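You operate a simulated robot arm through the tools that you are given. There is no shell and no other tool. Be economical: measure what you need, move in short steps, check, and stop when the job is done.

You run a simulated two-armed robot. Do the job below in one go: nothing can be reset, and whatever is moved stays where it is left.

Task
Clamp panel 24 and tape-test it with strip 1.
Fine: lay the strip on the grid, press it with the rubber block, put the block back, peel the strip on to the record card. Set down upright: rubber block.
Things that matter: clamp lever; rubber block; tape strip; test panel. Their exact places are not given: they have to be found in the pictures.

The check looks at the end state, three seconds after you hand in, the way a careful person would. Anything else that was tipped, shoved, dropped, spilled or broken makes it a failure.

Robot
Two 7-joint arms with two-finger parallel grippers on one trunk, on a base that drives. Base frame: it is fixed to the floor where the robot stands at the start and does not move with it; the origin is under the middle of the robot, x ahead of it, y to its left, z up. Lengths are in m, angles in rad, forces in N, time in s.
The left shoulder is at the start at [0.05, 0.177, 1.204], the right one opposite. With the tool pointing down near the work surface each hand reaches from about 0.22 to 0.7 m from the robot's upright axis, wherever it stands, measured 20 degrees to its own side. Places, roughly: clamp lever [0.6, 0, 0.9]; rubber block (4x3x6 cm) [0.6, 0.3, 0.9]. Payload 3.43 kg a hand.
The tool frame of a hand sits at the grasp point between the pads (the TCP): z along the fingers, y along the line on which they close. The tips reach 0.034 m beyond it. The gripper opens to 0.128 m. The fingers are 0.024 m wide and 0.012 m thick; the gripper's body (0.048 by 0.13 m) begins 0.096 m behind the TCP.
Orientation is that of the tool frame in the base frame, as a unit quaternion [w, x, y, z]. With the fingers straight down and closing along the base's y, the tool's x points along the base's -x, its y along +y and its z along -z.

Tools
- The arms move only by the tool play_rows. It takes "left_rows", "right_rows" or both (then of equal length, played together; a hand with none holds still); each is a list of rows, each a list of 7 numbers: the shift along the tool's x, y, z in mm, then the turn, a rotation vector about the tool's x, y, z in rad, then the opening in per cent of the stroke, from 0 (shut) to 100 (fully open). In form: [[tx, ty, tz, ax, ay, az, claw], ...]. A call has 1 to 8 rows; each row shifts and turns the commanded pose from where the row before left it, along the tool's axes as they then stand. A row lasts 0.2 s, in which the tool goes at most 0.05 m and 0.15 rad; a call with a longer step from one row to the next is refused whole, and so is a gripper value outside its range. A pose out of reach is approached as far as the arm can. The call stops where the force on the tool passes 60 N (or 10 N more than at its start, if that is more) or the arm is blocked; 0.2 s more then pass. The fingers move at their own pace (about 0.108 m/s each) and stop on an object; they squeeze with about 20 N. The grip force told is the motor's: it shows also when the fingers shut on nothing. Time passes only in rows, and 0.2 s behind the last, so rows that do not move let the fingers close. It gives the time, the measured TCP pose, the force on the tool (base axes), the opening and the grip force at its end, in the units of the frame above (readings bear some noise), with the torque about the TCP (base axes, N m) and any sound that the robot's microphone picked up.
- Cameras (640 x 400 px; columns grow to the right, rows downward): "scene" is now at [0.1481, -0.011, 1.3514]; the picture's right is [-0.13, -0.99, 0.00], its down [-0.71, 0.10, -0.70] and it looks along [0.69, -0.09, -0.71] (base axes); focal length 214 px, centre (320, 200). "left" rides on the left gripper at [0.076, 0.011, -0.16] in its tool frame; the picture's right is [-0.15, 0.99, 0.00], its down [-0.88, -0.13, -0.46] and it looks along [-0.45, -0.07, 0.89] (tool axes); focal length 234 px, centre (320, 200). "right" rides on the right gripper at [0.076, -0.011, -0.16] in its tool frame; the picture's right is [0.15, 0.99, 0.00], its down [-0.88, 0.13, -0.46] and it looks along [-0.45, 0.07, 0.89] (tool axes); focal length 234 px, centre (320, 200).
- grab_frame(camera): a new picture of that camera. No time passes.
- raise_lower(by): slides the trunk up (or, below 0, down) by that many m; the arms and the scene camera ride with it, the base frame stays. It gives what a move gives, with no picture.
- roll_base(legs): drives the robot by 1 to 6 legs, each [ahead, turn to the left] in m and rad, along the robot's own axes; the way and the turn of a leg run together, so that a leg with both is an arc; at most 1.5 m and 3.142 rad a leg. The arms and the cameras ride along, it lands a little off, and it stops where it bumps. It gives what a move gives.
- head_to(pan, tilt): turns the head with the scene camera to pan (to the left, within 1.396 rad either way) and tilt (down, from -0.506 to 1.204), counted from straight ahead of the robot. It gives what a move gives.
- measure_at(camera, pixels): there is no depth. For up to 12 entries [column, row, z] of the newest picture of that camera ("zoom" is the newest enlarged one), the place [x, y] in the base frame at which the ray of that pixel passes the height z, good to about 0.002 m. No time passes.
- zoom(camera, box): a new picture of the part [left, top, right, bottom] of that camera's present view, enlarged. No time passes.
- hand_in(): hands the job in; it is judged then, once.

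Go step by step. Measure first, check grasps and placings, and put right what went wrong. The budget is 80 turns and 58 pictures, counting those below and the enlarged ones. Unless the task says otherwise, let go and move clear before handing in, and close with one line.

The tools are called after "Call:" by a JSON object that holds its "name" and its "arguments". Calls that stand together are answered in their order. play_rows: Moves the arms, as the interface text tells. Its arguments: {"type":"object","properties":{"left_rows":{"type":"array","items":{"type":"array","items":{"type":"number"}}},"right_rows":{"type":"array","items":{"type":"array","items":{"type":"number"}}}},"required":[]} The other tools are called the same way: raise_lower (by) slides the trunk up or down; roll_base (legs) drives the base; head_to (pan, tilt) turns the head that bears the scene camera; grab_frame (camera) takes a picture; measure_at (camera, pixels) gives the place at which the rays of pixels pass given heights; zoom (camera, box) takes an enlarged picture of a part of a camera's view; hand_in () hands the job in.

At the start:

```text
t: 0.0
left_tcp_pos: [0.4005, 0.1801, 1.2028]
left_ee_rot: [0.0, 0.0, 1.0, 0.0]
left_force: [-0.5, -0.6, 0.8]
left_moment: [0.0, -0.01, 0.0]
left_width: 0.1281
left_grip_force: 0.1
right_tcp_pos: [0.293, -0.0827, 1.1504]
right_ee_rot: [0.0, 0.0, 1.0, 0.0]
right_force: [-0.6, -0.6, 0.7]
right_moment: [0.0, 0.01, -0.01]
right_width: 0.128
right_grip_force: 0.1
trunk travel left (down, up): [-0.375, 0.026]
robot x, y, heading: [-0.0002, 0.0007, 0.003]
head pan, tilt: [-0.134, 0.796]
```

scene: 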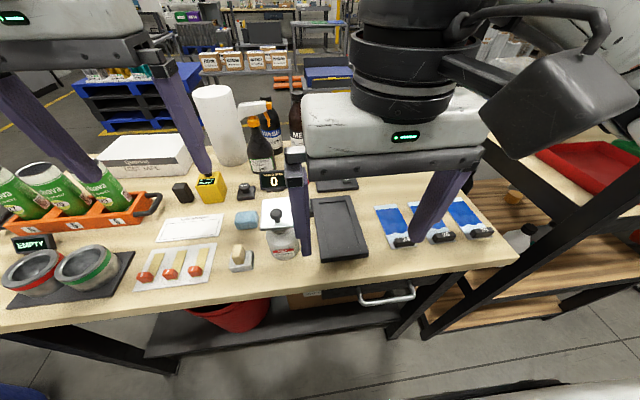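
right: 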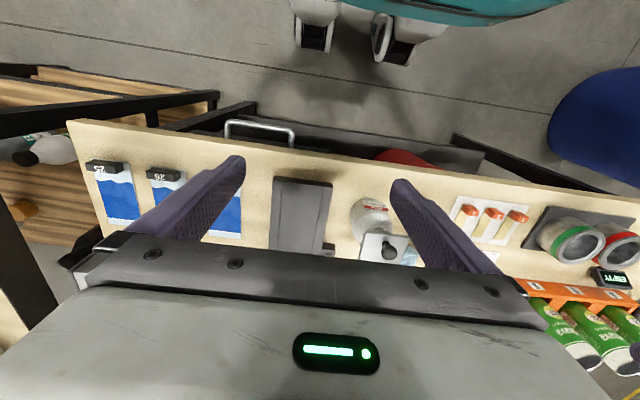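
left: 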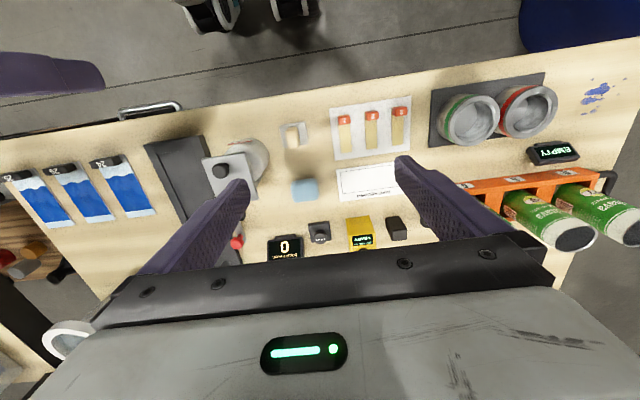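

The pictures show three blue panels with black tags on the right, a dark clamp bed around (340,228), tape strips with red tabs at (170,270), a record card at (190,228) and some blocks. I'll zoom in to read the labels.

Call:
{"name": "zoom", "arguments": {"camera": "left", "box": [0, 120, 260, 280]}}

Call:
{"name": "zoom", "arguments": {"camera": "left", "box": [240, 80, 440, 260]}}

Call:
{"name": "zoom", "arguments": {"camera": "scene", "box": [120, 160, 520, 300]}}

```text
2.46 times, centred on (130, 200) of left
```

zoom: 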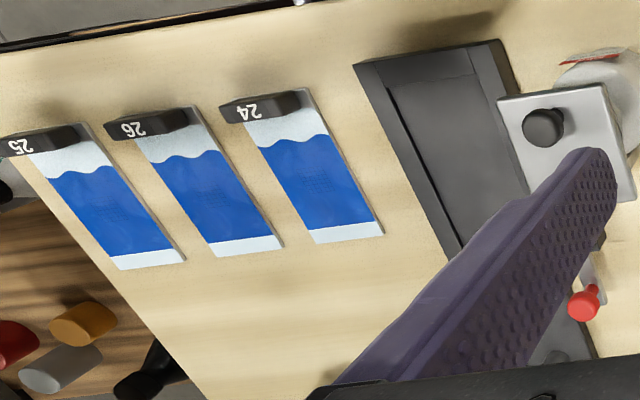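

```text
2.22 times, centred on (340, 170) of left
```

zoom: 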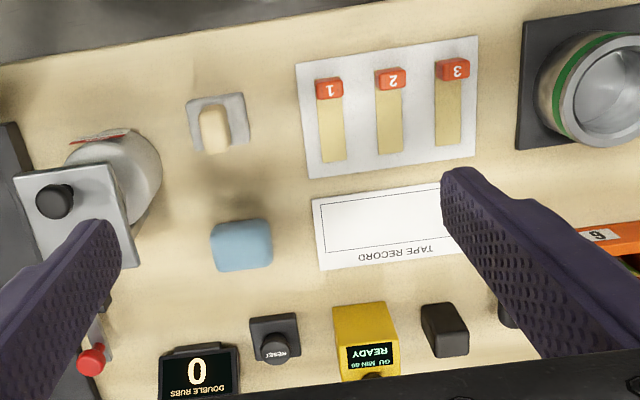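

```text
1.60 times, centred on (320, 230) of scene
```

zoom: 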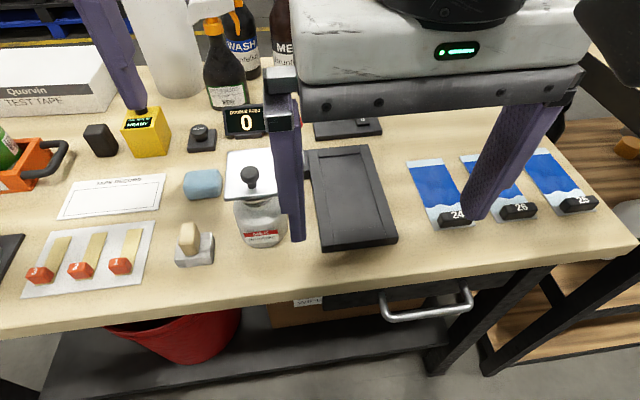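

Panel 24 is the left one of the three, and the lever with the red knob sits at the far side of the dark bed. I'll move both hands outward so the scene camera can see the bench.

Call:
{"name": "play_rows", "arguments": {"left_rows": [[0, 45, 0, 0, 0, 0, 100], [0, 45, 0, 0, 0, 0, 100], [0, 45, 0, 0, 0, 0, 100], [0, 45, 0, 0, 0, 0, 100], [0, 45, 0, 0, 0, 0, 100], [0, 45, 0, 0, 0, 0, 100]], "right_rows": [[0, -49, 0, 0, 0, 0, 100], [0, -49, 0, 0, 0, 0, 100], [0, -49, 0, 0, 0, 0, 100], [0, -49, 0, 0, 0, 0, 100], [0, -49, 0, 0, 0, 0, 100], [0, -49, 0, 0, 0, 0, 100]]}}

Call:
{"name": "head_to", "arguments": {"pan": 0.0, "tilt": 0.85}}

Call:
{"name": "grab_frame", "arguments": {"camera": "scene"}}

```text
t: 1.4
left_tcp_pos: [0.4026, 0.4517, 1.2023]
left_ee_rot: [0.001, 0.0, 1.0, 0.0]
left_force: [0.8, -0.2, 0.2]
left_moment: [0.04, -0.01, 0.0]
left_width: 0.1281
left_grip_force: 0.1
right_tcp_pos: [0.2936, -0.3777, 1.1482]
right_ee_rot: [0.0, 0.0, 1.0, 0.0]
right_force: [-0.7, -0.4, 0.4]
right_moment: [0.0, -0.05, -0.01]
right_width: 0.1278
right_grip_force: 0.0
trunk travel left (down, up): [-0.375, 0.026]
robot x, y, heading: [0.0013, 0.0007, 0.003]
head pan, tilt: [-0.134, 0.796]
```

```text
t: 2.1
left_tcp_pos: [0.4024, 0.4501, 1.2021]
left_ee_rot: [0.0, -0.001, 1.0, 0.0]
left_force: [-0.2, 0.3, 0.0]
left_moment: [0.0, -0.01, -0.02]
left_width: 0.1281
left_grip_force: 0.2
right_tcp_pos: [0.2942, -0.3769, 1.1489]
right_ee_rot: [-0.001, -0.001, 1.0, 0.0]
right_force: [-0.4, -0.7, -0.3]
right_moment: [0.0, 0.02, -0.03]
right_width: 0.128
right_grip_force: 0.0
trunk travel left (down, up): [-0.375, 0.026]
robot x, y, heading: [-0.0005, -0.0024, 0.0]
head pan, tilt: [0.0, 0.85]
```

```text
51 pictures are left
```

scene: 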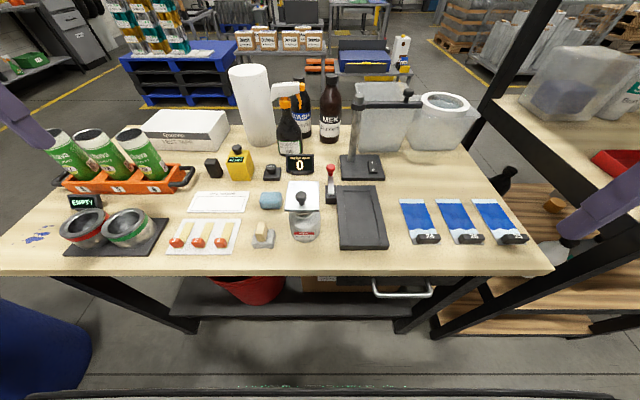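

Call:
{"name": "zoom", "arguments": {"camera": "scene", "box": [160, 140, 300, 260]}}

Call:
{"name": "zoom", "arguments": {"camera": "scene", "box": [280, 140, 450, 260]}}

```text
3.33 times, centred on (230, 200) of scene
```

zoom: 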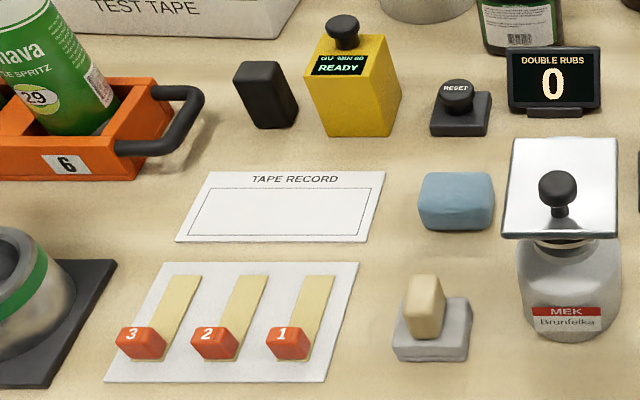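

```text
3.33 times, centred on (365, 200) of scene
```

zoom: 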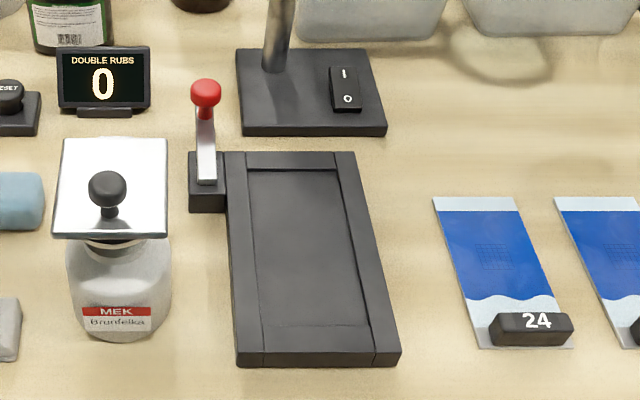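

I need the bench height. I'll compare the scene and right camera views of panel 24.

Call:
{"name": "grab_frame", "arguments": {"camera": "right"}}

Call:
{"name": "grab_frame", "arguments": {"camera": "left"}}

```text
48 pictures are left
```

right: 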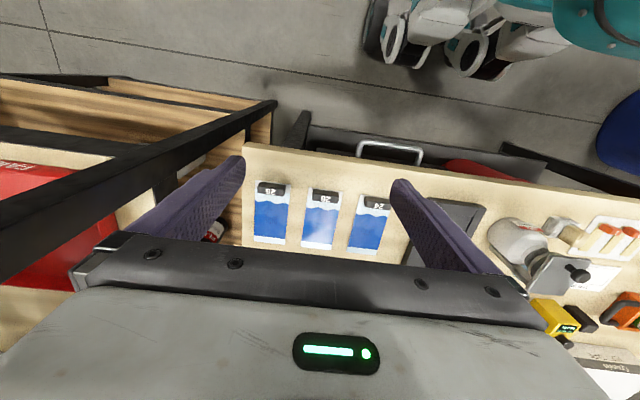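

```text
47 pictures are left
```

left: 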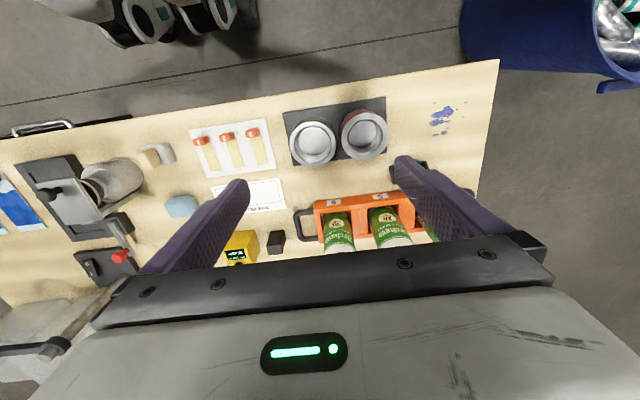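

Call:
{"name": "measure_at", "arguments": {"camera": "zoom", "pixels": [[432, 198, 0.8], [432, 198, 0.85], [432, 198, 0.9], [515, 197, 0.8], [515, 197, 0.85], [515, 197, 0.9]]}}

Call:
{"name": "measure_at", "arguments": {"camera": "right", "pixels": [[377, 253, 0.8], [377, 253, 0.85], [377, 253, 0.9], [347, 248, 0.8], [347, 248, 0.85], [347, 248, 0.9]]}}

```text
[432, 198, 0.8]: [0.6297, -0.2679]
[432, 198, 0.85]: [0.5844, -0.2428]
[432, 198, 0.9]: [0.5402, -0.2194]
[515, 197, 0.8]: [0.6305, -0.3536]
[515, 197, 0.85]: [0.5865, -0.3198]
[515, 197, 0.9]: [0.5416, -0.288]
```

```text
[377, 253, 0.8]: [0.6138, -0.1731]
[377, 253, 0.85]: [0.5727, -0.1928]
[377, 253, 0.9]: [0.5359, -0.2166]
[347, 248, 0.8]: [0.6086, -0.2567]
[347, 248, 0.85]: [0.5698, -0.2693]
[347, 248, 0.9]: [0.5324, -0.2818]
```

The table is at about z 0.90. I'll measure the panel, bed and lever at that height, plus a fresh zoom on the strips and card.

Call:
{"name": "measure_at", "arguments": {"camera": "zoom", "pixels": [[432, 198, 0.903], [515, 197, 0.903], [481, 348, 0.903], [575, 347, 0.903], [531, 320, 0.92], [238, 366, 0.9], [400, 364, 0.9], [251, 172, 0.91], [330, 172, 0.91], [265, 328, 0.91], [368, 325, 0.91], [205, 95, 0.96]]}}

Call:
{"name": "zoom", "arguments": {"camera": "scene", "box": [160, 140, 300, 260]}}

Call:
{"name": "measure_at", "arguments": {"camera": "zoom", "pixels": [[207, 172, 0.9], [386, 172, 0.9], [366, 241, 0.9], [176, 241, 0.9], [293, 335, 0.913], [291, 358, 0.902], [318, 275, 0.902], [334, 276, 0.902], [236, 68, 0.96], [267, 130, 0.9], [299, 118, 0.9], [249, 110, 0.9]]}}

```text
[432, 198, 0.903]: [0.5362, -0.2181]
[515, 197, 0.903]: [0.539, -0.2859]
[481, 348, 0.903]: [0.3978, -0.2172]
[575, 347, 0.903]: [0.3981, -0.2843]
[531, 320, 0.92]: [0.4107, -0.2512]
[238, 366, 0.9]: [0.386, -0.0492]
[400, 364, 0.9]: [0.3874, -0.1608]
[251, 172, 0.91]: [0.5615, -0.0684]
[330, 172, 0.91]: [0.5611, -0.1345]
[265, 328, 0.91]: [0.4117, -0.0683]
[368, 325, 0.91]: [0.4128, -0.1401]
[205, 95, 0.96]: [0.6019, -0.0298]
```

```text
3.33 times, centred on (230, 200) of scene
```

zoom: 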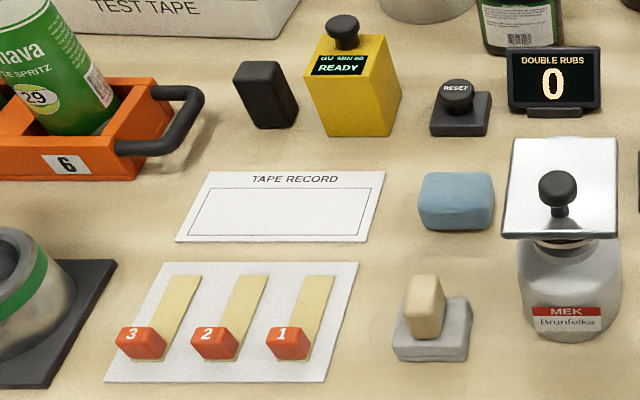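

```text
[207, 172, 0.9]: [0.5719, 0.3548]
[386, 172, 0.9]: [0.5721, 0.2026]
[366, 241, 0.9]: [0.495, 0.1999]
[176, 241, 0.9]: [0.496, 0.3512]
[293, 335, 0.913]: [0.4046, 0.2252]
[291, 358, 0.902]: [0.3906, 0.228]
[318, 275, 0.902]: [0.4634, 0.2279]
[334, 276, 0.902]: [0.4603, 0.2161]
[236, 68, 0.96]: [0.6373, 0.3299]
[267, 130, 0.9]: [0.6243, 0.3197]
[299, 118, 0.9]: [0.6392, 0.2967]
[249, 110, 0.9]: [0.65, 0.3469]
```

Panel 24 is centred near (0.468,-0.252), the bed recess near (0.487,-0.103) and strip 1's tab near (0.405,0.225). I'll bring the right hand over the panel for a close look, leaving the left hand still.

Call:
{"name": "play_rows", "arguments": {"right_rows": [[-30, 42, 10, 0, 0, 0, 100], [-30, 42, 10, 0, 0, 0, 100], [-30, 43, 10, 0, 0, 0, 100], [0, 0, 30, 0, 0, 0, 100], [0, 0, 0, 0, 0, 0, 100]]}}

Call:
{"name": "grab_frame", "arguments": {"camera": "right"}}

```text
refused: row 1 steps farther than a row can; nothing moved
```

```text
45 pictures are left
```

right: 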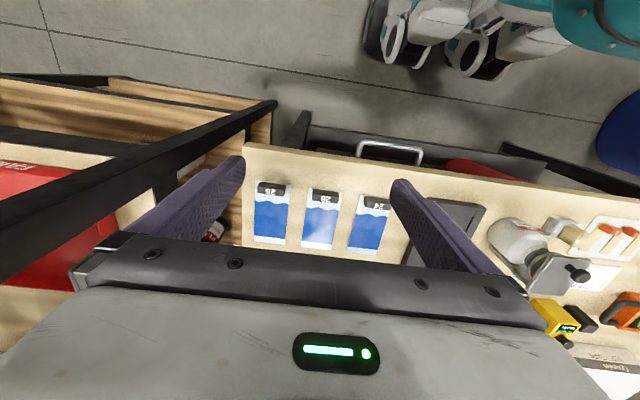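

The step was too long, so I'll use smaller ones.

Call:
{"name": "play_rows", "arguments": {"right_rows": [[-23, 33, 10, 0, 0, 0, 100], [-23, 33, 10, 0, 0, 0, 100], [-23, 33, 10, 0, 0, 0, 100], [-23, 33, 10, 0, 0, 0, 100], [0, 0, 30, 0, 0, 0, 100], [0, 0, 0, 0, 0, 0, 100]]}}

Call:
{"name": "grab_frame", "arguments": {"camera": "right"}}

```text
t: 3.5
left_tcp_pos: [0.4032, 0.4519, 1.2031]
left_ee_rot: [0.0, 0.0, 1.0, 0.0]
left_force: [-0.5, 0.6, -0.3]
left_moment: [-0.01, -0.01, 0.03]
left_width: 0.128
left_grip_force: 0.0
right_tcp_pos: [0.3866, -0.2422, 1.08]
right_ee_rot: [-0.001, -0.001, 1.0, -0.001]
right_force: [-0.8, 0.2, -0.5]
right_moment: [0.01, 0.0, 0.01]
right_width: 0.1279
right_grip_force: 0.0
trunk travel left (down, up): [-0.375, 0.026]
robot x, y, heading: [-0.0024, -0.0018, -0.001]
head pan, tilt: [0.0, 0.85]
```

```text
44 pictures are left
```

right: 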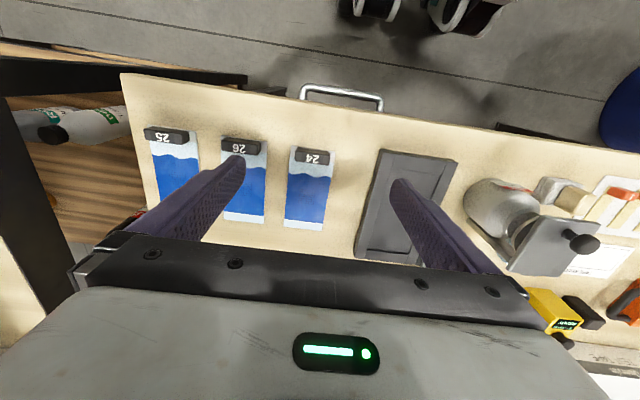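

Call:
{"name": "zoom", "arguments": {"camera": "right", "box": [260, 130, 470, 270]}}

Call:
{"name": "measure_at", "arguments": {"camera": "right", "pixels": [[290, 148, 0.903], [336, 150, 0.903], [325, 231, 0.903], [283, 226, 0.903], [378, 150, 0.91], [458, 160, 0.91]]}}

```text
2.86 times, centred on (365, 200) of right
```

zoom: 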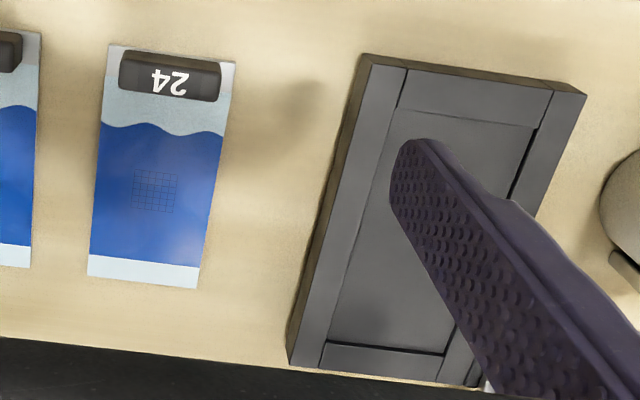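

```text
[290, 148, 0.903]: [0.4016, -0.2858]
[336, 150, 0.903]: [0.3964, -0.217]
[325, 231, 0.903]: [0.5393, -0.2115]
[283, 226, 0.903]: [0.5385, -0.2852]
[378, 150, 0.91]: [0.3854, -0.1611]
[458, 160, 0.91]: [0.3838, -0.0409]
```

Call:
{"name": "zoom", "arguments": {"camera": "scene", "box": [320, 155, 400, 255]}}

Call:
{"name": "zoom", "arguments": {"camera": "right", "box": [350, 140, 470, 215]}}

```text
4.00 times, centred on (360, 205) of scene
```

zoom: 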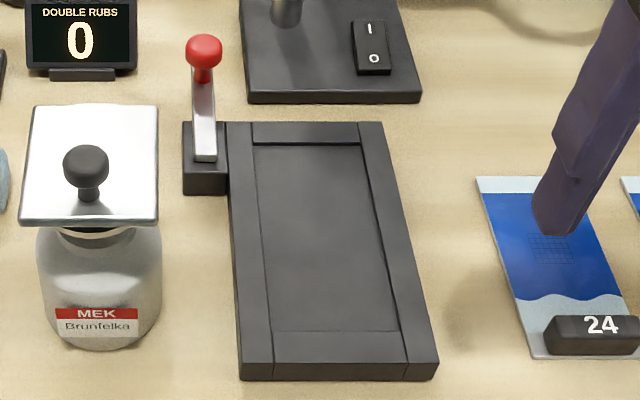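

```text
5.33 times, centred on (410, 178) of right
```

zoom: 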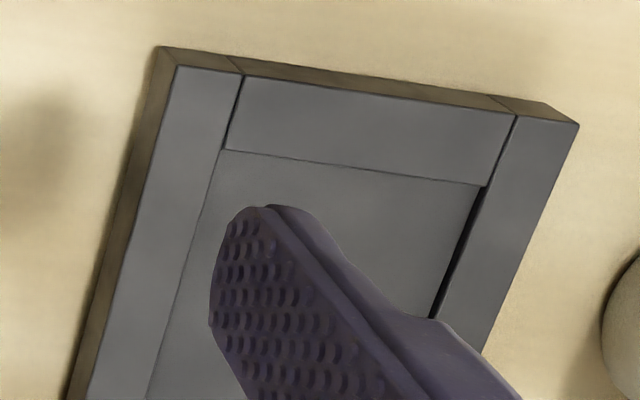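

Call:
{"name": "measure_at", "arguments": {"camera": "right", "pixels": [[383.2, 152.4, 0.9], [383.2, 152.4, 0.91], [383.2, 152.4, 0.92], [380, 148.8, 0.9], [458.6, 163, 0.91], [458.6, 163, 0.92]]}}

Call:
{"name": "measure_at", "arguments": {"camera": "scene", "pixels": [[389.5, 245.7, 0.9], [389.5, 245.7, 0.91], [389.5, 245.7, 0.92], [389, 249.5, 0.9], [340, 245.7, 0.91], [340, 245.7, 0.92], [331, 165, 0.95], [331, 165, 0.97], [331, 165, 0.99], [331, 165, 1.01]]}}

Call:
{"name": "head_to", "arguments": {"pan": 0.0, "tilt": 0.85}}

```text
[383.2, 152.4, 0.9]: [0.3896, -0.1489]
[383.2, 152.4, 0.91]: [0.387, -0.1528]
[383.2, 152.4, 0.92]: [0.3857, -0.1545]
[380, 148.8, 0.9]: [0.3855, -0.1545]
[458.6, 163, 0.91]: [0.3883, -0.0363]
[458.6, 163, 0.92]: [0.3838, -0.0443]
```

```text
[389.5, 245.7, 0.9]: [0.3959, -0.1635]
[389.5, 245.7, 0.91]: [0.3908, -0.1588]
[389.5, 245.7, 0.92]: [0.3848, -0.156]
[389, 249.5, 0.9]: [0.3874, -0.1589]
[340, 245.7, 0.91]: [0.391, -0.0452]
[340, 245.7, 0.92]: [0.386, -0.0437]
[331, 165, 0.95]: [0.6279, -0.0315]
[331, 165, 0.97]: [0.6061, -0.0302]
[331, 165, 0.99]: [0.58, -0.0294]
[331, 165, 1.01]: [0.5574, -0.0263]
```

```text
t: 4.1
left_tcp_pos: [0.4023, 0.4509, 1.2031]
left_ee_rot: [0.0, 0.0, 1.0, 0.0]
left_force: [0.5, 0.4, 1.2]
left_moment: [-0.04, 0.0, 0.0]
left_width: 0.128
left_grip_force: 0.0
right_tcp_pos: [0.3867, -0.2433, 1.0793]
right_ee_rot: [0.0, 0.0, 1.0, 0.0]
right_force: [-0.3, 0.9, 0.1]
right_moment: [0.0, -0.01, -0.01]
right_width: 0.1283
right_grip_force: 0.1
trunk travel left (down, up): [-0.375, 0.026]
robot x, y, heading: [0.0018, 0.003, 0.003]
head pan, tilt: [0.0, 0.85]
```

Call:
{"name": "measure_at", "arguments": {"camera": "scene", "pixels": [[343, 190.7, 0.92], [369, 190.7, 0.92], [343, 185.7, 0.92], [370, 190.7, 0.91], [348, 237.8, 0.91], [378, 237.8, 0.91], [348, 237.8, 0.92], [380, 237.8, 0.92], [348, 245.5, 0.92], [381.7, 245.5, 0.92], [316.5, 183, 0.92], [300, 205, 0.92]]}}

Call:
{"name": "zoom", "arguments": {"camera": "right", "box": [280, 140, 350, 185]}}

```text
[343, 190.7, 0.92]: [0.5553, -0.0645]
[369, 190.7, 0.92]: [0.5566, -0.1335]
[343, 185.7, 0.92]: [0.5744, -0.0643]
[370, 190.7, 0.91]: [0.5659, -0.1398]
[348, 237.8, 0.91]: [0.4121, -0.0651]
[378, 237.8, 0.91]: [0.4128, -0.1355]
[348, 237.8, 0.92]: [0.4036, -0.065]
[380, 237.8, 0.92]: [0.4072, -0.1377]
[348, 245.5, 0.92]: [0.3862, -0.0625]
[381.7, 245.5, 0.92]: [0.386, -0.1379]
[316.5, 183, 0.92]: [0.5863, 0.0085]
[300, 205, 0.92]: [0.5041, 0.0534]
```

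```text
8.89 times, centred on (315, 162) of right
```

zoom: 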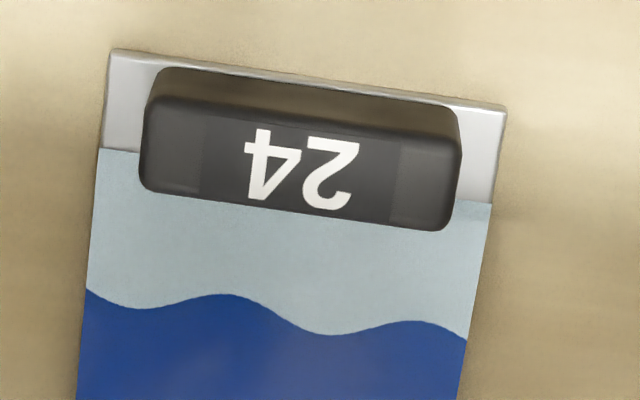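

Call:
{"name": "measure_at", "arguments": {"camera": "zoom", "pixels": [[305, 82, 0.903], [310, 113, 0.915], [310, 113, 0.92], [298, 210, 0.915], [298, 210, 0.903], [145, 140, 0.915], [460, 175, 0.915], [110, 50, 0.903], [507, 107, 0.903]]}}

Call:
{"name": "play_rows", "arguments": {"right_rows": [[0, 0, 0, 0, 0, -0.149, 60], [0, 0, 0, 0, 0, -0.149, 60], [0, 0, 0, 0, 0, -0.149, 60], [0, 0, 0, 0, 0, -0.149, 60], [0, 0, 0, 0, 0, -0.149, 60], [0, 0, 0, 0, 0, -0.149, 60], [0, 0, 0, 0, 0, -0.149, 60], [0, 0, 0, 0, 0, -0.149, 60]]}}

```text
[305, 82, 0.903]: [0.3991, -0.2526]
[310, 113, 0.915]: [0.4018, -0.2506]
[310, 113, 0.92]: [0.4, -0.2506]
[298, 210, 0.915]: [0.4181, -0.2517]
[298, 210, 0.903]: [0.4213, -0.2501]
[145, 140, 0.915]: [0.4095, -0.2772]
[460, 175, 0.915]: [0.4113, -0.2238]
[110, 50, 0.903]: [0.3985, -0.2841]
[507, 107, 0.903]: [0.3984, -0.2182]
```

```text
t: 5.9
left_tcp_pos: [0.4026, 0.4503, 1.2029]
left_ee_rot: [0.0, 0.0, 1.0, 0.001]
left_force: [-0.6, -0.2, -0.5]
left_moment: [-0.01, 0.01, -0.05]
left_width: 0.128
left_grip_force: 0.1
right_tcp_pos: [0.3839, -0.2445, 1.0796]
right_ee_rot: [0.0, -0.474, 0.88, 0.001]
right_force: [-0.3, 0.6, 0.7]
right_moment: [0.03, -0.01, 0.02]
right_width: 0.0769
right_grip_force: 0.0
right hand out of reach, approached as far as the arm can: row 7, 8
trunk travel left (down, up): [-0.375, 0.026]
robot x, y, heading: [-0.0015, 0.0009, 0.001]
head pan, tilt: [0.0, 0.85]
```

The wrist ran into its limit turning that way, so I'll turn the other way.

Call:
{"name": "play_rows", "arguments": {"right_rows": [[0, 0, 0, 0, 0, 0.149, 60], [0, 0, 0, 0, 0, 0.149, 60], [0, 0, 0, 0, 0, 0.149, 60], [0, 0, 0, 0, 0, 0.149, 60], [0, 0, 0, 0, 0, 0.149, 60], [0, 0, 0, 0, 0, 0.149, 60], [0, 0, 0, 0, 0, 0.149, 60], [0, 0, 0, 0, 0, 0.149, 60]]}}

Call:
{"name": "play_rows", "arguments": {"right_rows": [[0, 0, 0, 0, 0, 0.149, 60], [0, 0, 0, 0, 0, 0.149, 60], [0, 0, 0, 0, 0, 0.149, 60], [0, 0, 0, 0, 0, 0.149, 60], [0, 0, 0, 0, 0, 0.149, 60], [0, 0, 0, 0, 0, 0.149, 60], [0, 0, 0, 0, 0, 0.149, 60], [0, 0, 0, 0, 0, 0.149, 60]]}}

```text
t: 7.7
left_tcp_pos: [0.4034, 0.4522, 1.2021]
left_ee_rot: [0.0, 0.0, 1.0, 0.0]
left_force: [-0.6, -0.1, 0.6]
left_moment: [0.0, -0.02, 0.01]
left_width: 0.1281
left_grip_force: 0.1
right_tcp_pos: [0.3872, -0.2443, 1.0809]
right_ee_rot: [0.0, 0.104, 0.995, 0.001]
right_force: [0.2, -0.2, 0.1]
right_moment: [0.0, -0.03, 0.03]
right_width: 0.0768
right_grip_force: 0.0
trunk travel left (down, up): [-0.375, 0.026]
robot x, y, heading: [0.0005, -0.0044, 0.002]
head pan, tilt: [0.0, 0.85]
```

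```text
t: 9.5
left_tcp_pos: [0.403, 0.4515, 1.2034]
left_ee_rot: [0.001, 0.0, 1.0, 0.001]
left_force: [-0.7, 0.6, -0.2]
left_moment: [0.02, -0.01, -0.01]
left_width: 0.128
left_grip_force: 0.1
right_tcp_pos: [0.3855, -0.2451, 1.0799]
right_ee_rot: [-0.001, 0.645, 0.764, 0.0]
right_force: [-0.2, -0.8, -0.5]
right_moment: [0.03, 0.0, 0.02]
right_width: 0.0767
right_grip_force: 0.0
trunk travel left (down, up): [-0.375, 0.026]
robot x, y, heading: [-0.0017, -0.0013, -0.002]
head pan, tilt: [0.0, 0.85]
```

The other way works. I'll finish the turn, centre over the tag at about (0.4095,-0.2505) and come down to 5 cm above it.

Call:
{"name": "play_rows", "arguments": {"right_rows": [[0, 0, 0, 0, 0, 0.084, 45], [0, 0, 0, 0, 0, 0.084, 45], [-5.5, 24, 0, 0, 0, 0, 45], [0, 0, 45, 0, 0, 0, 45], [0, 0, 43, 0, 0, 0, 45], [0, 0, 0, 0, 0, 0, 45]]}}

Call:
{"name": "grab_frame", "arguments": {"camera": "right"}}

```text
t: 10.9
left_tcp_pos: [0.4028, 0.451, 1.2017]
left_ee_rot: [0.0, 0.0, 1.0, -0.001]
left_force: [-1.0, 0.0, -0.8]
left_moment: [-0.01, 0.0, -0.02]
left_width: 0.128
left_grip_force: 0.1
right_tcp_pos: [0.4091, -0.2485, 0.9919]
right_ee_rot: [-0.001, 0.705, 0.709, 0.0]
right_force: [0.2, -0.1, 0.6]
right_moment: [0.0, 0.0, 0.0]
right_width: 0.0576
right_grip_force: 0.1
trunk travel left (down, up): [-0.375, 0.026]
robot x, y, heading: [0.002, -0.0002, -0.003]
head pan, tilt: [0.0, 0.85]
```

```text
39 pictures are left
```

right: 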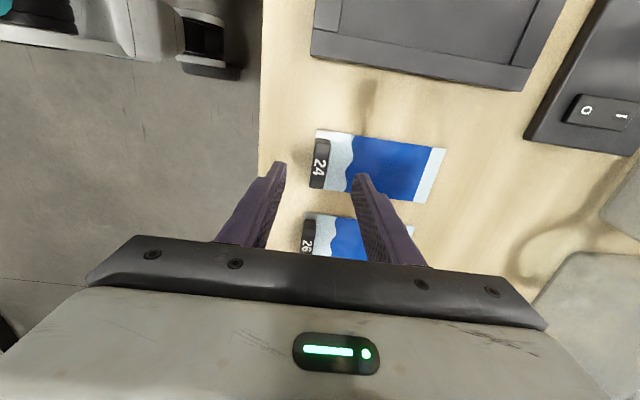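

The fingers straddle the tag. I'll go down to tip height 0.907 and close.

Call:
{"name": "play_rows", "arguments": {"right_rows": [[-2, 0, 30, 0, 0, 0, 45], [0, 0, 21, 0, 0, 0, 45], [0, 0, 0, 0, 0, 0, 45], [0, 0, 0, 0, 0, 0, 0], [0, 0, 0, 0, 0, 0, 0], [0, 0, 0, 0, 0, 0, 0]]}}

Call:
{"name": "grab_frame", "arguments": {"camera": "right"}}

```text
t: 12.3
left_tcp_pos: [0.4034, 0.4508, 1.203]
left_ee_rot: [0.0, 0.0, 1.0, 0.0]
left_force: [0.4, -1.0, -0.2]
left_moment: [-0.01, 0.01, 0.0]
left_width: 0.1282
left_grip_force: 0.0
right_tcp_pos: [0.4096, -0.2523, 0.9415]
right_ee_rot: [-0.001, 0.705, 0.709, 0.0]
right_force: [0.3, -0.1, -0.2]
right_moment: [0.01, 0.01, 0.01]
right_width: 0.0151
right_grip_force: 20.3
trunk travel left (down, up): [-0.375, 0.026]
robot x, y, heading: [-0.0003, 0.0024, 0.0]
head pan, tilt: [0.0, 0.85]
```

```text
38 pictures are left
```

right: 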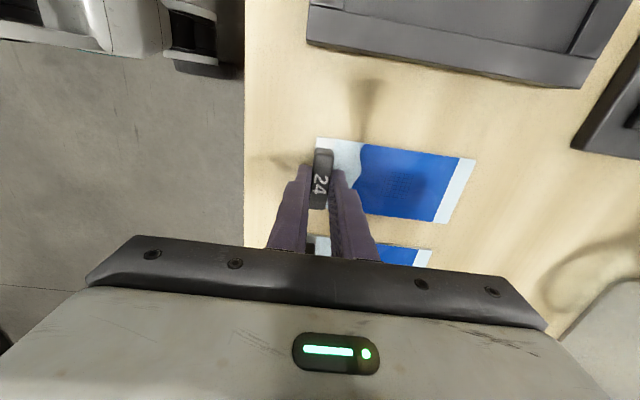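

The tag is held at 15 mm width with 20 N. I'll lift slowly and check for sag.

Call:
{"name": "play_rows", "arguments": {"right_rows": [[0, 0, -10, 0, 0, 0, 0], [0, 0, -20, 0, 0, 0, 0], [0, 0, -30, 0, 0, 0, 0], [0, 0, 0, 0, 0, 0, 0]]}}

Call:
{"name": "grab_frame", "arguments": {"camera": "right"}}

Call:
{"name": "zoom", "arguments": {"camera": "scene", "box": [320, 150, 480, 260]}}

```text
t: 13.3
left_tcp_pos: [0.4025, 0.451, 1.2017]
left_ee_rot: [-0.001, 0.0, 1.0, 0.001]
left_force: [0.3, -0.4, 0.2]
left_moment: [0.03, -0.01, 0.0]
left_width: 0.1282
left_grip_force: 0.0
right_tcp_pos: [0.4098, -0.2549, 1.0009]
right_ee_rot: [-0.001, 0.705, 0.709, 0.001]
right_force: [0.6, -1.5, -0.7]
right_moment: [0.0, 0.06, -0.04]
right_width: 0.0151
right_grip_force: 20.3
trunk travel left (down, up): [-0.375, 0.026]
robot x, y, heading: [-0.0, -0.0024, -0.009]
head pan, tilt: [0.0, 0.85]
```

```text
37 pictures are left
```

right: 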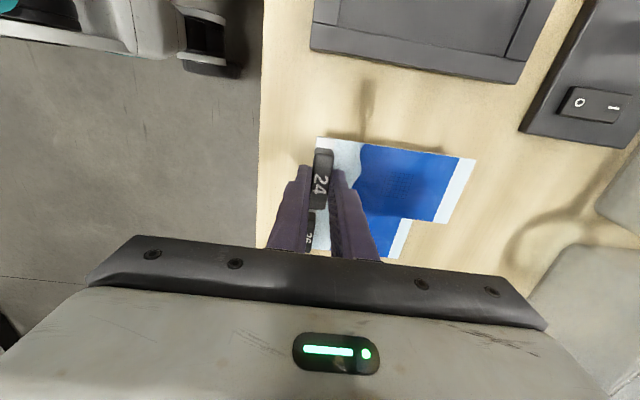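

```text
3.64 times, centred on (400, 205) of scene
```

zoom: 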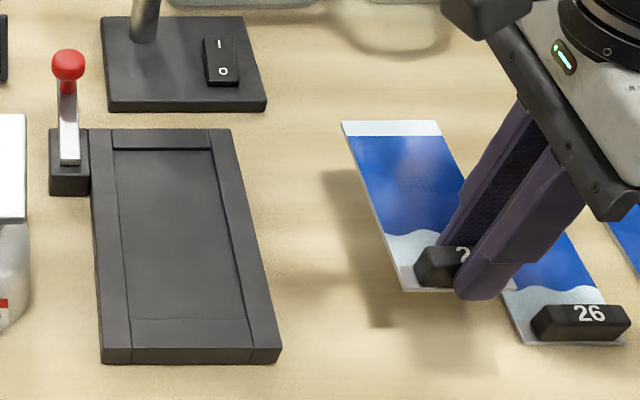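

The panel hangs level. I'll carry it over the recess, about (0.482,-0.100), staying 4 cm above the rails.

Call:
{"name": "play_rows", "arguments": {"right_rows": [[38, 4, 0, 0, 0, 0, 0], [38, 4, 0, 0, 0, 0, 0], [38, 4, 0, 0, 0, 0, 0], [38, 3, 0, 0, 0, 0, 0], [0, 0, 15, 0, 0, 0, 0], [0, 0, 0, 0, 0, 0, 0]]}}

Call:
{"name": "zoom", "arguments": {"camera": "scene", "box": [310, 150, 420, 260]}}

Call:
{"name": "grab_frame", "arguments": {"camera": "right"}}

```text
t: 14.7
left_tcp_pos: [0.4043, 0.4514, 1.2013]
left_ee_rot: [0.001, -0.001, 1.0, 0.0]
left_force: [-0.2, -0.2, 0.4]
left_moment: [-0.04, -0.02, 0.02]
left_width: 0.1282
left_grip_force: 0.0
right_tcp_pos: [0.4227, -0.0994, 0.9843]
right_ee_rot: [0.0, 0.705, 0.709, -0.001]
right_force: [1.3, 0.0, -0.8]
right_moment: [-0.02, 0.02, 0.01]
right_width: 0.0153
right_grip_force: 20.1
trunk travel left (down, up): [-0.375, 0.026]
robot x, y, heading: [-0.0032, 0.0021, -0.0]
head pan, tilt: [0.0, 0.85]
```

```text
3.64 times, centred on (365, 205) of scene
```

zoom: 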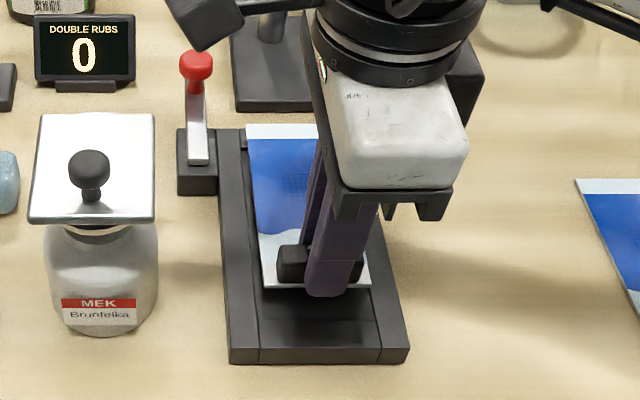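

```text
34 pictures are left
```

right: 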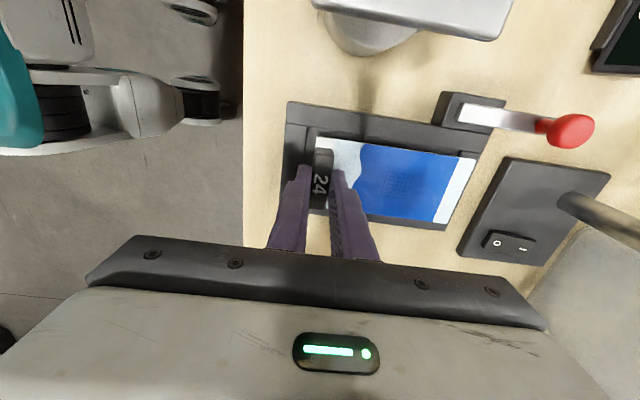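

Call:
{"name": "measure_at", "arguments": {"camera": "zoom", "pixels": [[246, 125, 0.946], [264, 289, 0.946], [373, 286, 0.946], [229, 350, 0.92], [410, 349, 0.92], [260, 348, 0.92], [382, 347, 0.92]]}}

Call:
{"name": "measure_at", "arguments": {"camera": "right", "pixels": [[478, 158, 0.946], [443, 223, 0.946], [316, 136, 0.946], [492, 137, 0.92], [447, 231, 0.92], [287, 101, 0.92], [303, 126, 0.92], [310, 126, 0.92]]}}

```text
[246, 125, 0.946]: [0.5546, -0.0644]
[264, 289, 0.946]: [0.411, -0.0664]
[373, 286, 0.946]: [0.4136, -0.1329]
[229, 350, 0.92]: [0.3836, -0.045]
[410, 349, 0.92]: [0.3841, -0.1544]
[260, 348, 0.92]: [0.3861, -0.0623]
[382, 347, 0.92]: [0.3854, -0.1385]
```

```text
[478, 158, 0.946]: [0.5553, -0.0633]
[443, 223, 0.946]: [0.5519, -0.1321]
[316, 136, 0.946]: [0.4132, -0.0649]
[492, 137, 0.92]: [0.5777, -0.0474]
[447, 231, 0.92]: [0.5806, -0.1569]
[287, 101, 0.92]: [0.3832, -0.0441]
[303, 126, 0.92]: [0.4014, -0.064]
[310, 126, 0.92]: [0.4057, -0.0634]
```

The panel is within about a millimetre of the recess centre. I'll shift 1 mm in y and lower until just inside the rails, watching the force.

Call:
{"name": "play_rows", "arguments": {"right_rows": [[-1, -0.5, 12, 0, 0, 0, 0], [0, 0, 12, 0, 0, 0, 0], [0, 0, 3, 0, 0, 0, 0], [0, 0, 3, 0, 0, 0, 0], [0, 0, 0, 0, 0, 0, 0]]}}

```text
t: 15.9
left_tcp_pos: [0.4019, 0.451, 1.2032]
left_ee_rot: [0.001, 0.0, 1.0, -0.001]
left_force: [-1.1, -0.7, 0.0]
left_moment: [-0.02, 0.01, -0.02]
left_width: 0.128
left_grip_force: 0.0
right_tcp_pos: [0.4217, -0.1012, 0.9576]
right_ee_rot: [0.001, 0.706, 0.708, 0.004]
right_force: [5.4, -1.1, 29.5]
right_moment: [-0.07, -0.71, 0.0]
right_width: 0.0155
right_grip_force: 20.1
trunk travel left (down, up): [-0.375, 0.026]
robot x, y, heading: [-0.0016, 0.0008, -0.001]
head pan, tilt: [0.0, 0.85]
```

Call:
{"name": "grab_frame", "arguments": {"camera": "right"}}

Call:
{"name": "zoom", "arguments": {"camera": "right", "box": [270, 80, 510, 240]}}

```text
33 pictures are left
```

right: 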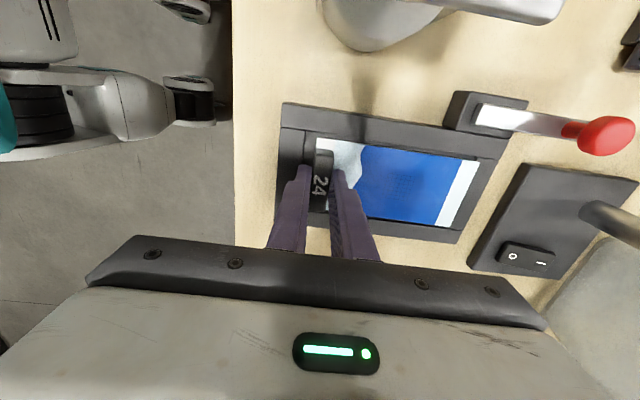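

```text
2.50 times, centred on (390, 160) of right
```

zoom: 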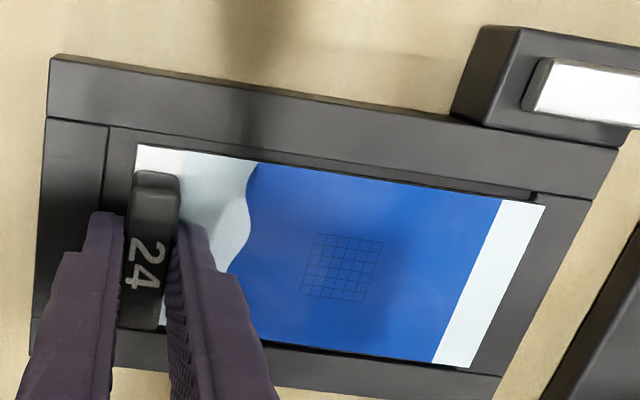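

Call:
{"name": "measure_at", "arguments": {"camera": "zoom", "pixels": [[108, 130, 0.918], [535, 193, 0.918], [136, 145, 0.919], [545, 207, 0.919], [470, 368, 0.919], [270, 347, 0.918], [108, 130, 0.91]]}}

```text
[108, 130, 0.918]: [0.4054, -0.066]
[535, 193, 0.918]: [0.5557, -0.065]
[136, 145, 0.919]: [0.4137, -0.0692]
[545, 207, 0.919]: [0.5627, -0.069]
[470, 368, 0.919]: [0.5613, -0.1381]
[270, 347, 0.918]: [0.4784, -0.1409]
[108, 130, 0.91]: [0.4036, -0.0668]
```

The panel's far edge is sitting on the far rail, while the near gap is about 8 mm. I'll lift a little, shift 4.5 mm back and lower again.

Call:
{"name": "play_rows", "arguments": {"right_rows": [[0, 0, -8, 0, 0, 0, 0], [0.5, -4.5, 0, 0, 0, 0, 0], [0, 0, 4, 0, 0, 0, 0], [0, 0, 4, 0, 0, 0, 0], [0, 0, 0, 0, 0, 0, 0]]}}

Call:
{"name": "zoom", "arguments": {"camera": "right", "box": [270, 80, 510, 240]}}

```text
t: 17.1
left_tcp_pos: [0.4015, 0.452, 1.2042]
left_ee_rot: [0.001, 0.0, 1.0, 0.0]
left_force: [-0.5, -0.2, -0.4]
left_moment: [0.03, 0.0, -0.04]
left_width: 0.1282
left_grip_force: 0.2
right_tcp_pos: [0.4192, -0.1014, 0.9582]
right_ee_rot: [0.001, 0.706, 0.709, 0.003]
right_force: [-0.8, -2.9, 17.3]
right_moment: [-0.09, -0.04, 0.01]
right_width: 0.0152
right_grip_force: 20.5
trunk travel left (down, up): [-0.375, 0.026]
robot x, y, heading: [-0.0025, 0.0012, 0.001]
head pan, tilt: [0.0, 0.85]
```

```text
2.50 times, centred on (390, 160) of right
```

zoom: 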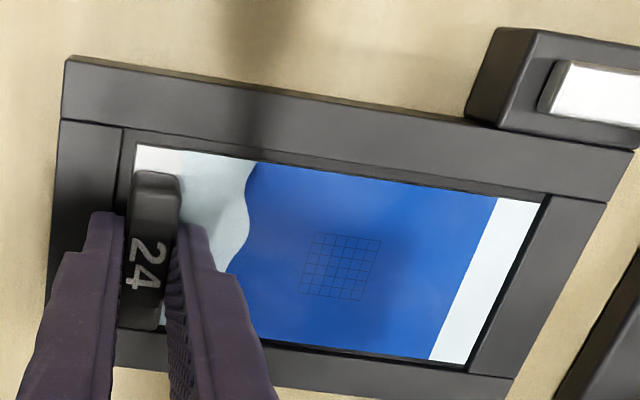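

The panel now sits inside the recess with even gaps. I'll ease the pressing force, open and lift clear.

Call:
{"name": "play_rows", "arguments": {"right_rows": [[0, 0, -2, 0, 0, 0, 0], [0, 0, 0, 0, 0, 0, 12], [0, 0, 0, 0, 0, 0, 25], [0, 0, 0, 0, 0, 0, 30], [0, 0, -20, 0, 0, 0, 30], [0, 0, -40, 0, 0, 0, 30], [0, 0, -45, 0, 0, 0, 30]]}}

Call:
{"name": "zoom", "arguments": {"camera": "right", "box": [270, 80, 510, 240]}}

```text
t: 18.7
left_tcp_pos: [0.4021, 0.4517, 1.2026]
left_ee_rot: [0.0, 0.0, 1.0, 0.0]
left_force: [-0.3, -0.2, 0.4]
left_moment: [0.0, 0.0, 0.0]
left_width: 0.1282
left_grip_force: 0.2
right_tcp_pos: [0.4171, -0.1015, 1.0656]
right_ee_rot: [-0.001, 0.706, 0.709, -0.001]
right_force: [-0.1, -0.2, -0.5]
right_moment: [-0.01, -0.03, -0.02]
right_width: 0.0381
right_grip_force: 0.1
trunk travel left (down, up): [-0.375, 0.026]
robot x, y, heading: [-0.0005, -0.0034, -0.001]
head pan, tilt: [0.0, 0.85]
```

```text
2.50 times, centred on (390, 160) of right
```

zoom: 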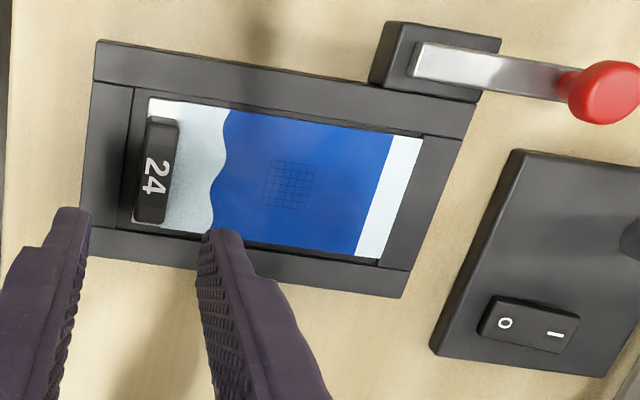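

The panel is seated. Now I need the lever: its knob in the right zoom is at (603,92) and its root is near (430,62), so I'll triangulate with the scene camera.

Call:
{"name": "measure_at", "arguments": {"camera": "zoom", "pixels": [[603, 92, 0.95], [603, 92, 0.97], [603, 92, 0.99], [603, 92, 1.01], [430, 62, 0.92], [430, 62, 0.94], [380, 68, 0.9], [388, 25, 0.93]]}}

Call:
{"name": "zoom", "arguments": {"camera": "scene", "box": [305, 150, 365, 210]}}

Call:
{"name": "measure_at", "arguments": {"camera": "scene", "pixels": [[331, 165, 0.97], [331, 165, 0.99], [331, 165, 1.01], [331, 194.5, 0.92], [331, 194.5, 0.93], [331, 194.5, 0.94]]}}

```text
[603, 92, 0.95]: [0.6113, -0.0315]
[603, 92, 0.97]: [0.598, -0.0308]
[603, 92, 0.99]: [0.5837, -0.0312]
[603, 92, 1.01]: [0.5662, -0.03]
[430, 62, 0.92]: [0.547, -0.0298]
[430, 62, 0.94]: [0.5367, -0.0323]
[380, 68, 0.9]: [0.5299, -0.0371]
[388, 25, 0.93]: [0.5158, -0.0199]
```

```text
6.67 times, centred on (335, 180) of scene
```

zoom: 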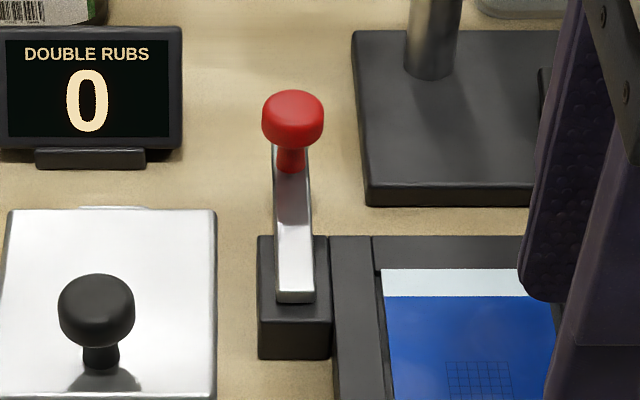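

```text
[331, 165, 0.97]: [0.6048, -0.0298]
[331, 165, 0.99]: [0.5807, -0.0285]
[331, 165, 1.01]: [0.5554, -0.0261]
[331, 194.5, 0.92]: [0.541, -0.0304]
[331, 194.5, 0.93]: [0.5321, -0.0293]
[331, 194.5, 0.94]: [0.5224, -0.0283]
```

Call:
{"name": "grab_frame", "arguments": {"camera": "scene"}}

Call:
{"name": "measure_at", "arguments": {"camera": "scene", "pixels": [[352, 161, 0.91], [356, 102, 1.1], [356, 102, 1.15], [356, 102, 1.2], [408, 93, 1.1], [408, 93, 1.15], [408, 93, 1.2]]}}

```text
28 pictures are left
```

scene: 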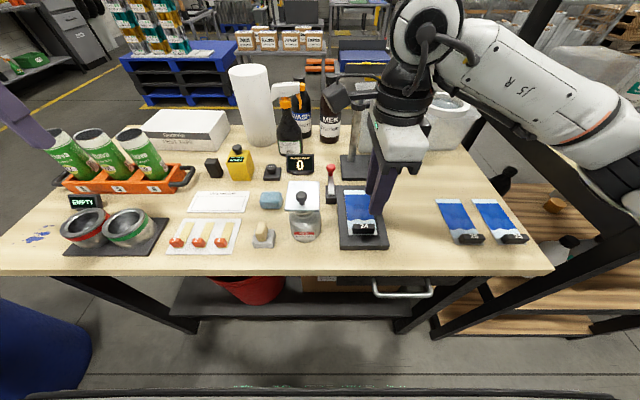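

```text
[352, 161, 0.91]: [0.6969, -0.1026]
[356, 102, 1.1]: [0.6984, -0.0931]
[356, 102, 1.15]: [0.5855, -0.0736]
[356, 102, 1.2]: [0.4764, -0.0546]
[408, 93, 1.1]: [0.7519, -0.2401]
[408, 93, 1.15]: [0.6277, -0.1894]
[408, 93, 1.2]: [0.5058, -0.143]
```

The pole stands at about (0.697,-0.10), clear of the hand. I'll straddle the red knob at (0.586,-0.030,0.985) with the right hand, so I can try the lever both ways.

Call:
{"name": "play_rows", "arguments": {"right_rows": [[18, 42, 0, 0, 0, 0, 40], [18, 42, 0, 0, 0, 0, 40], [18, 42, 0, 0, 0, 0, 40], [18, 42, 0, 0, 0, 0, 40], [0, 0, 0, 0, 0, 0, 40]]}}

Call:
{"name": "grab_frame", "arguments": {"camera": "right"}}

```text
t: 19.9
left_tcp_pos: [0.4035, 0.4499, 1.2029]
left_ee_rot: [0.0, 0.0, 1.0, 0.0]
left_force: [-0.3, 0.8, 1.0]
left_moment: [0.01, 0.02, 0.0]
left_width: 0.1278
left_grip_force: 0.1
right_tcp_pos: [0.5908, -0.0312, 1.0635]
right_ee_rot: [-0.001, 0.705, 0.709, 0.001]
right_force: [-0.1, 0.3, -0.3]
right_moment: [0.04, 0.0, 0.0]
right_width: 0.0515
right_grip_force: 0.0
trunk travel left (down, up): [-0.375, 0.026]
robot x, y, heading: [-0.0006, -0.0001, 0.006]
head pan, tilt: [0.0, 0.85]
```

```text
27 pictures are left
```

right: 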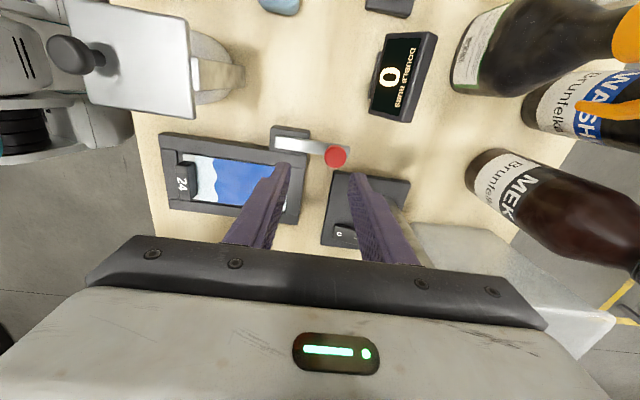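

Call:
{"name": "measure_at", "arguments": {"camera": "right", "pixels": [[335, 156, 0.97], [335, 156, 0.985], [335, 156, 1.0]]}}

Call:
{"name": "play_rows", "arguments": {"right_rows": [[0, -2, 30, 0, 0, 0, 40], [0, 0, 25, 0, 0, 0, 40], [0, 0, 0, 0, 0, 0, 40]]}}

Call:
{"name": "grab_frame", "arguments": {"camera": "right"}}

```text
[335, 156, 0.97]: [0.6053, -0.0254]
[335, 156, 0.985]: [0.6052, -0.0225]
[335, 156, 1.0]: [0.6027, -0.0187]
```

```text
t: 20.7
left_tcp_pos: [0.4023, 0.4512, 1.2028]
left_ee_rot: [0.001, 0.0, 1.0, 0.0]
left_force: [0.0, 0.5, 0.0]
left_moment: [-0.01, 0.01, 0.0]
left_width: 0.128
left_grip_force: 0.0
right_tcp_pos: [0.5863, -0.0295, 1.008]
right_ee_rot: [-0.001, 0.705, 0.709, 0.001]
right_force: [0.1, 0.7, 0.6]
right_moment: [0.01, 0.0, 0.01]
right_width: 0.0515
right_grip_force: 0.1
trunk travel left (down, up): [-0.375, 0.026]
robot x, y, heading: [0.0018, 0.0003, 0.002]
head pan, tilt: [0.0, 0.85]
```

```text
26 pictures are left
```

right: 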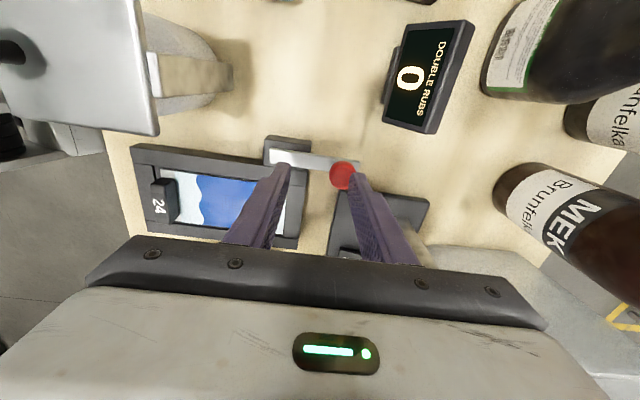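

The knob is at (342,175), close to the far finger, so really about (0.605,-0.03,0.97). I'll shift 6 mm out, dip 8 mm, then draw the lever towards the robot and watch the force.

Call:
{"name": "play_rows", "arguments": {"right_rows": [[3, 7, 0, 0, 0, 0, 40], [0, 0, 8, 0, 0, 0, 40], [0, -15, 0, 0, 0, 0, 40], [0, -15, 0, 0, 0, 0, 40], [0, -15, 0, 0, 0, 0, 40], [0, 0, 0, 0, 0, 0, 40]]}}

Call:
{"name": "grab_frame", "arguments": {"camera": "right"}}

```text
t: 22.1
left_tcp_pos: [0.4036, 0.4516, 1.2026]
left_ee_rot: [0.001, 0.0, 1.0, 0.0]
left_force: [-0.4, 1.2, -0.1]
left_moment: [0.01, 0.02, 0.01]
left_width: 0.128
left_grip_force: 0.0
right_tcp_pos: [0.5455, -0.0254, 1.0006]
right_ee_rot: [0.0, 0.706, 0.708, 0.0]
right_force: [-0.6, 0.8, 0.0]
right_moment: [0.01, 0.02, 0.0]
right_width: 0.0514
right_grip_force: 0.0
trunk travel left (down, up): [-0.375, 0.026]
robot x, y, heading: [-0.0049, 0.0011, -0.002]
head pan, tilt: [0.0, 0.85]
```

```text
25 pictures are left
```

right: 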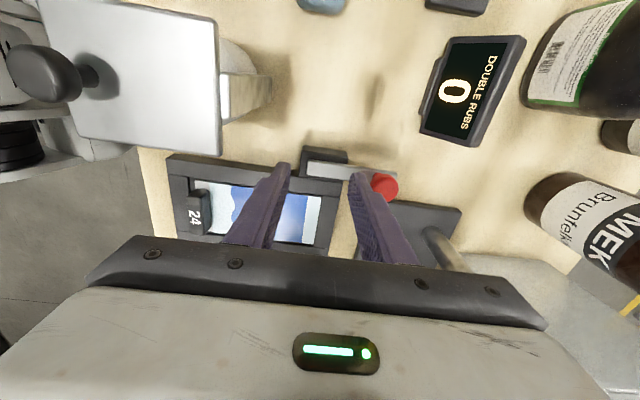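

Call:
{"name": "measure_at", "arguments": {"camera": "right", "pixels": [[385, 185, 0.93], [385, 185, 0.95], [385, 185, 0.97], [385, 185, 0.99], [325, 158, 0.93], [310, 150, 0.93], [350, 178, 0.9666]]}}

Call:
{"name": "zoom", "arguments": {"camera": "scene", "box": [305, 150, 365, 210]}}

```text
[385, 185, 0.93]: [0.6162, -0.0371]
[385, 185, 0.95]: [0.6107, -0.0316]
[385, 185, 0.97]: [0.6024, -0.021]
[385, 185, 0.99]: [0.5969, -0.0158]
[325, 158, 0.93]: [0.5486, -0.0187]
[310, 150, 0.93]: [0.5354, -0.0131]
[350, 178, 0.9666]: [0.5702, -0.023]
```

```text
6.67 times, centred on (335, 180) of scene
```

zoom: 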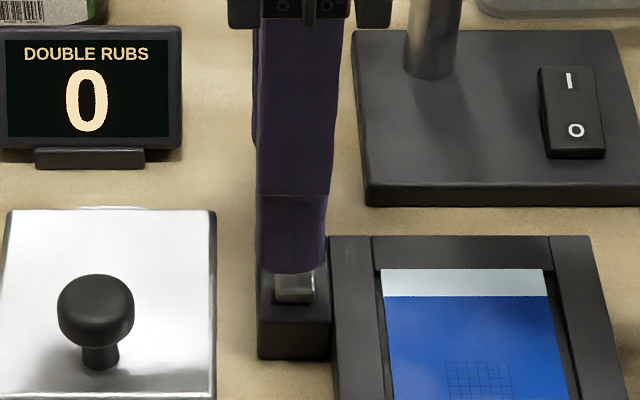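

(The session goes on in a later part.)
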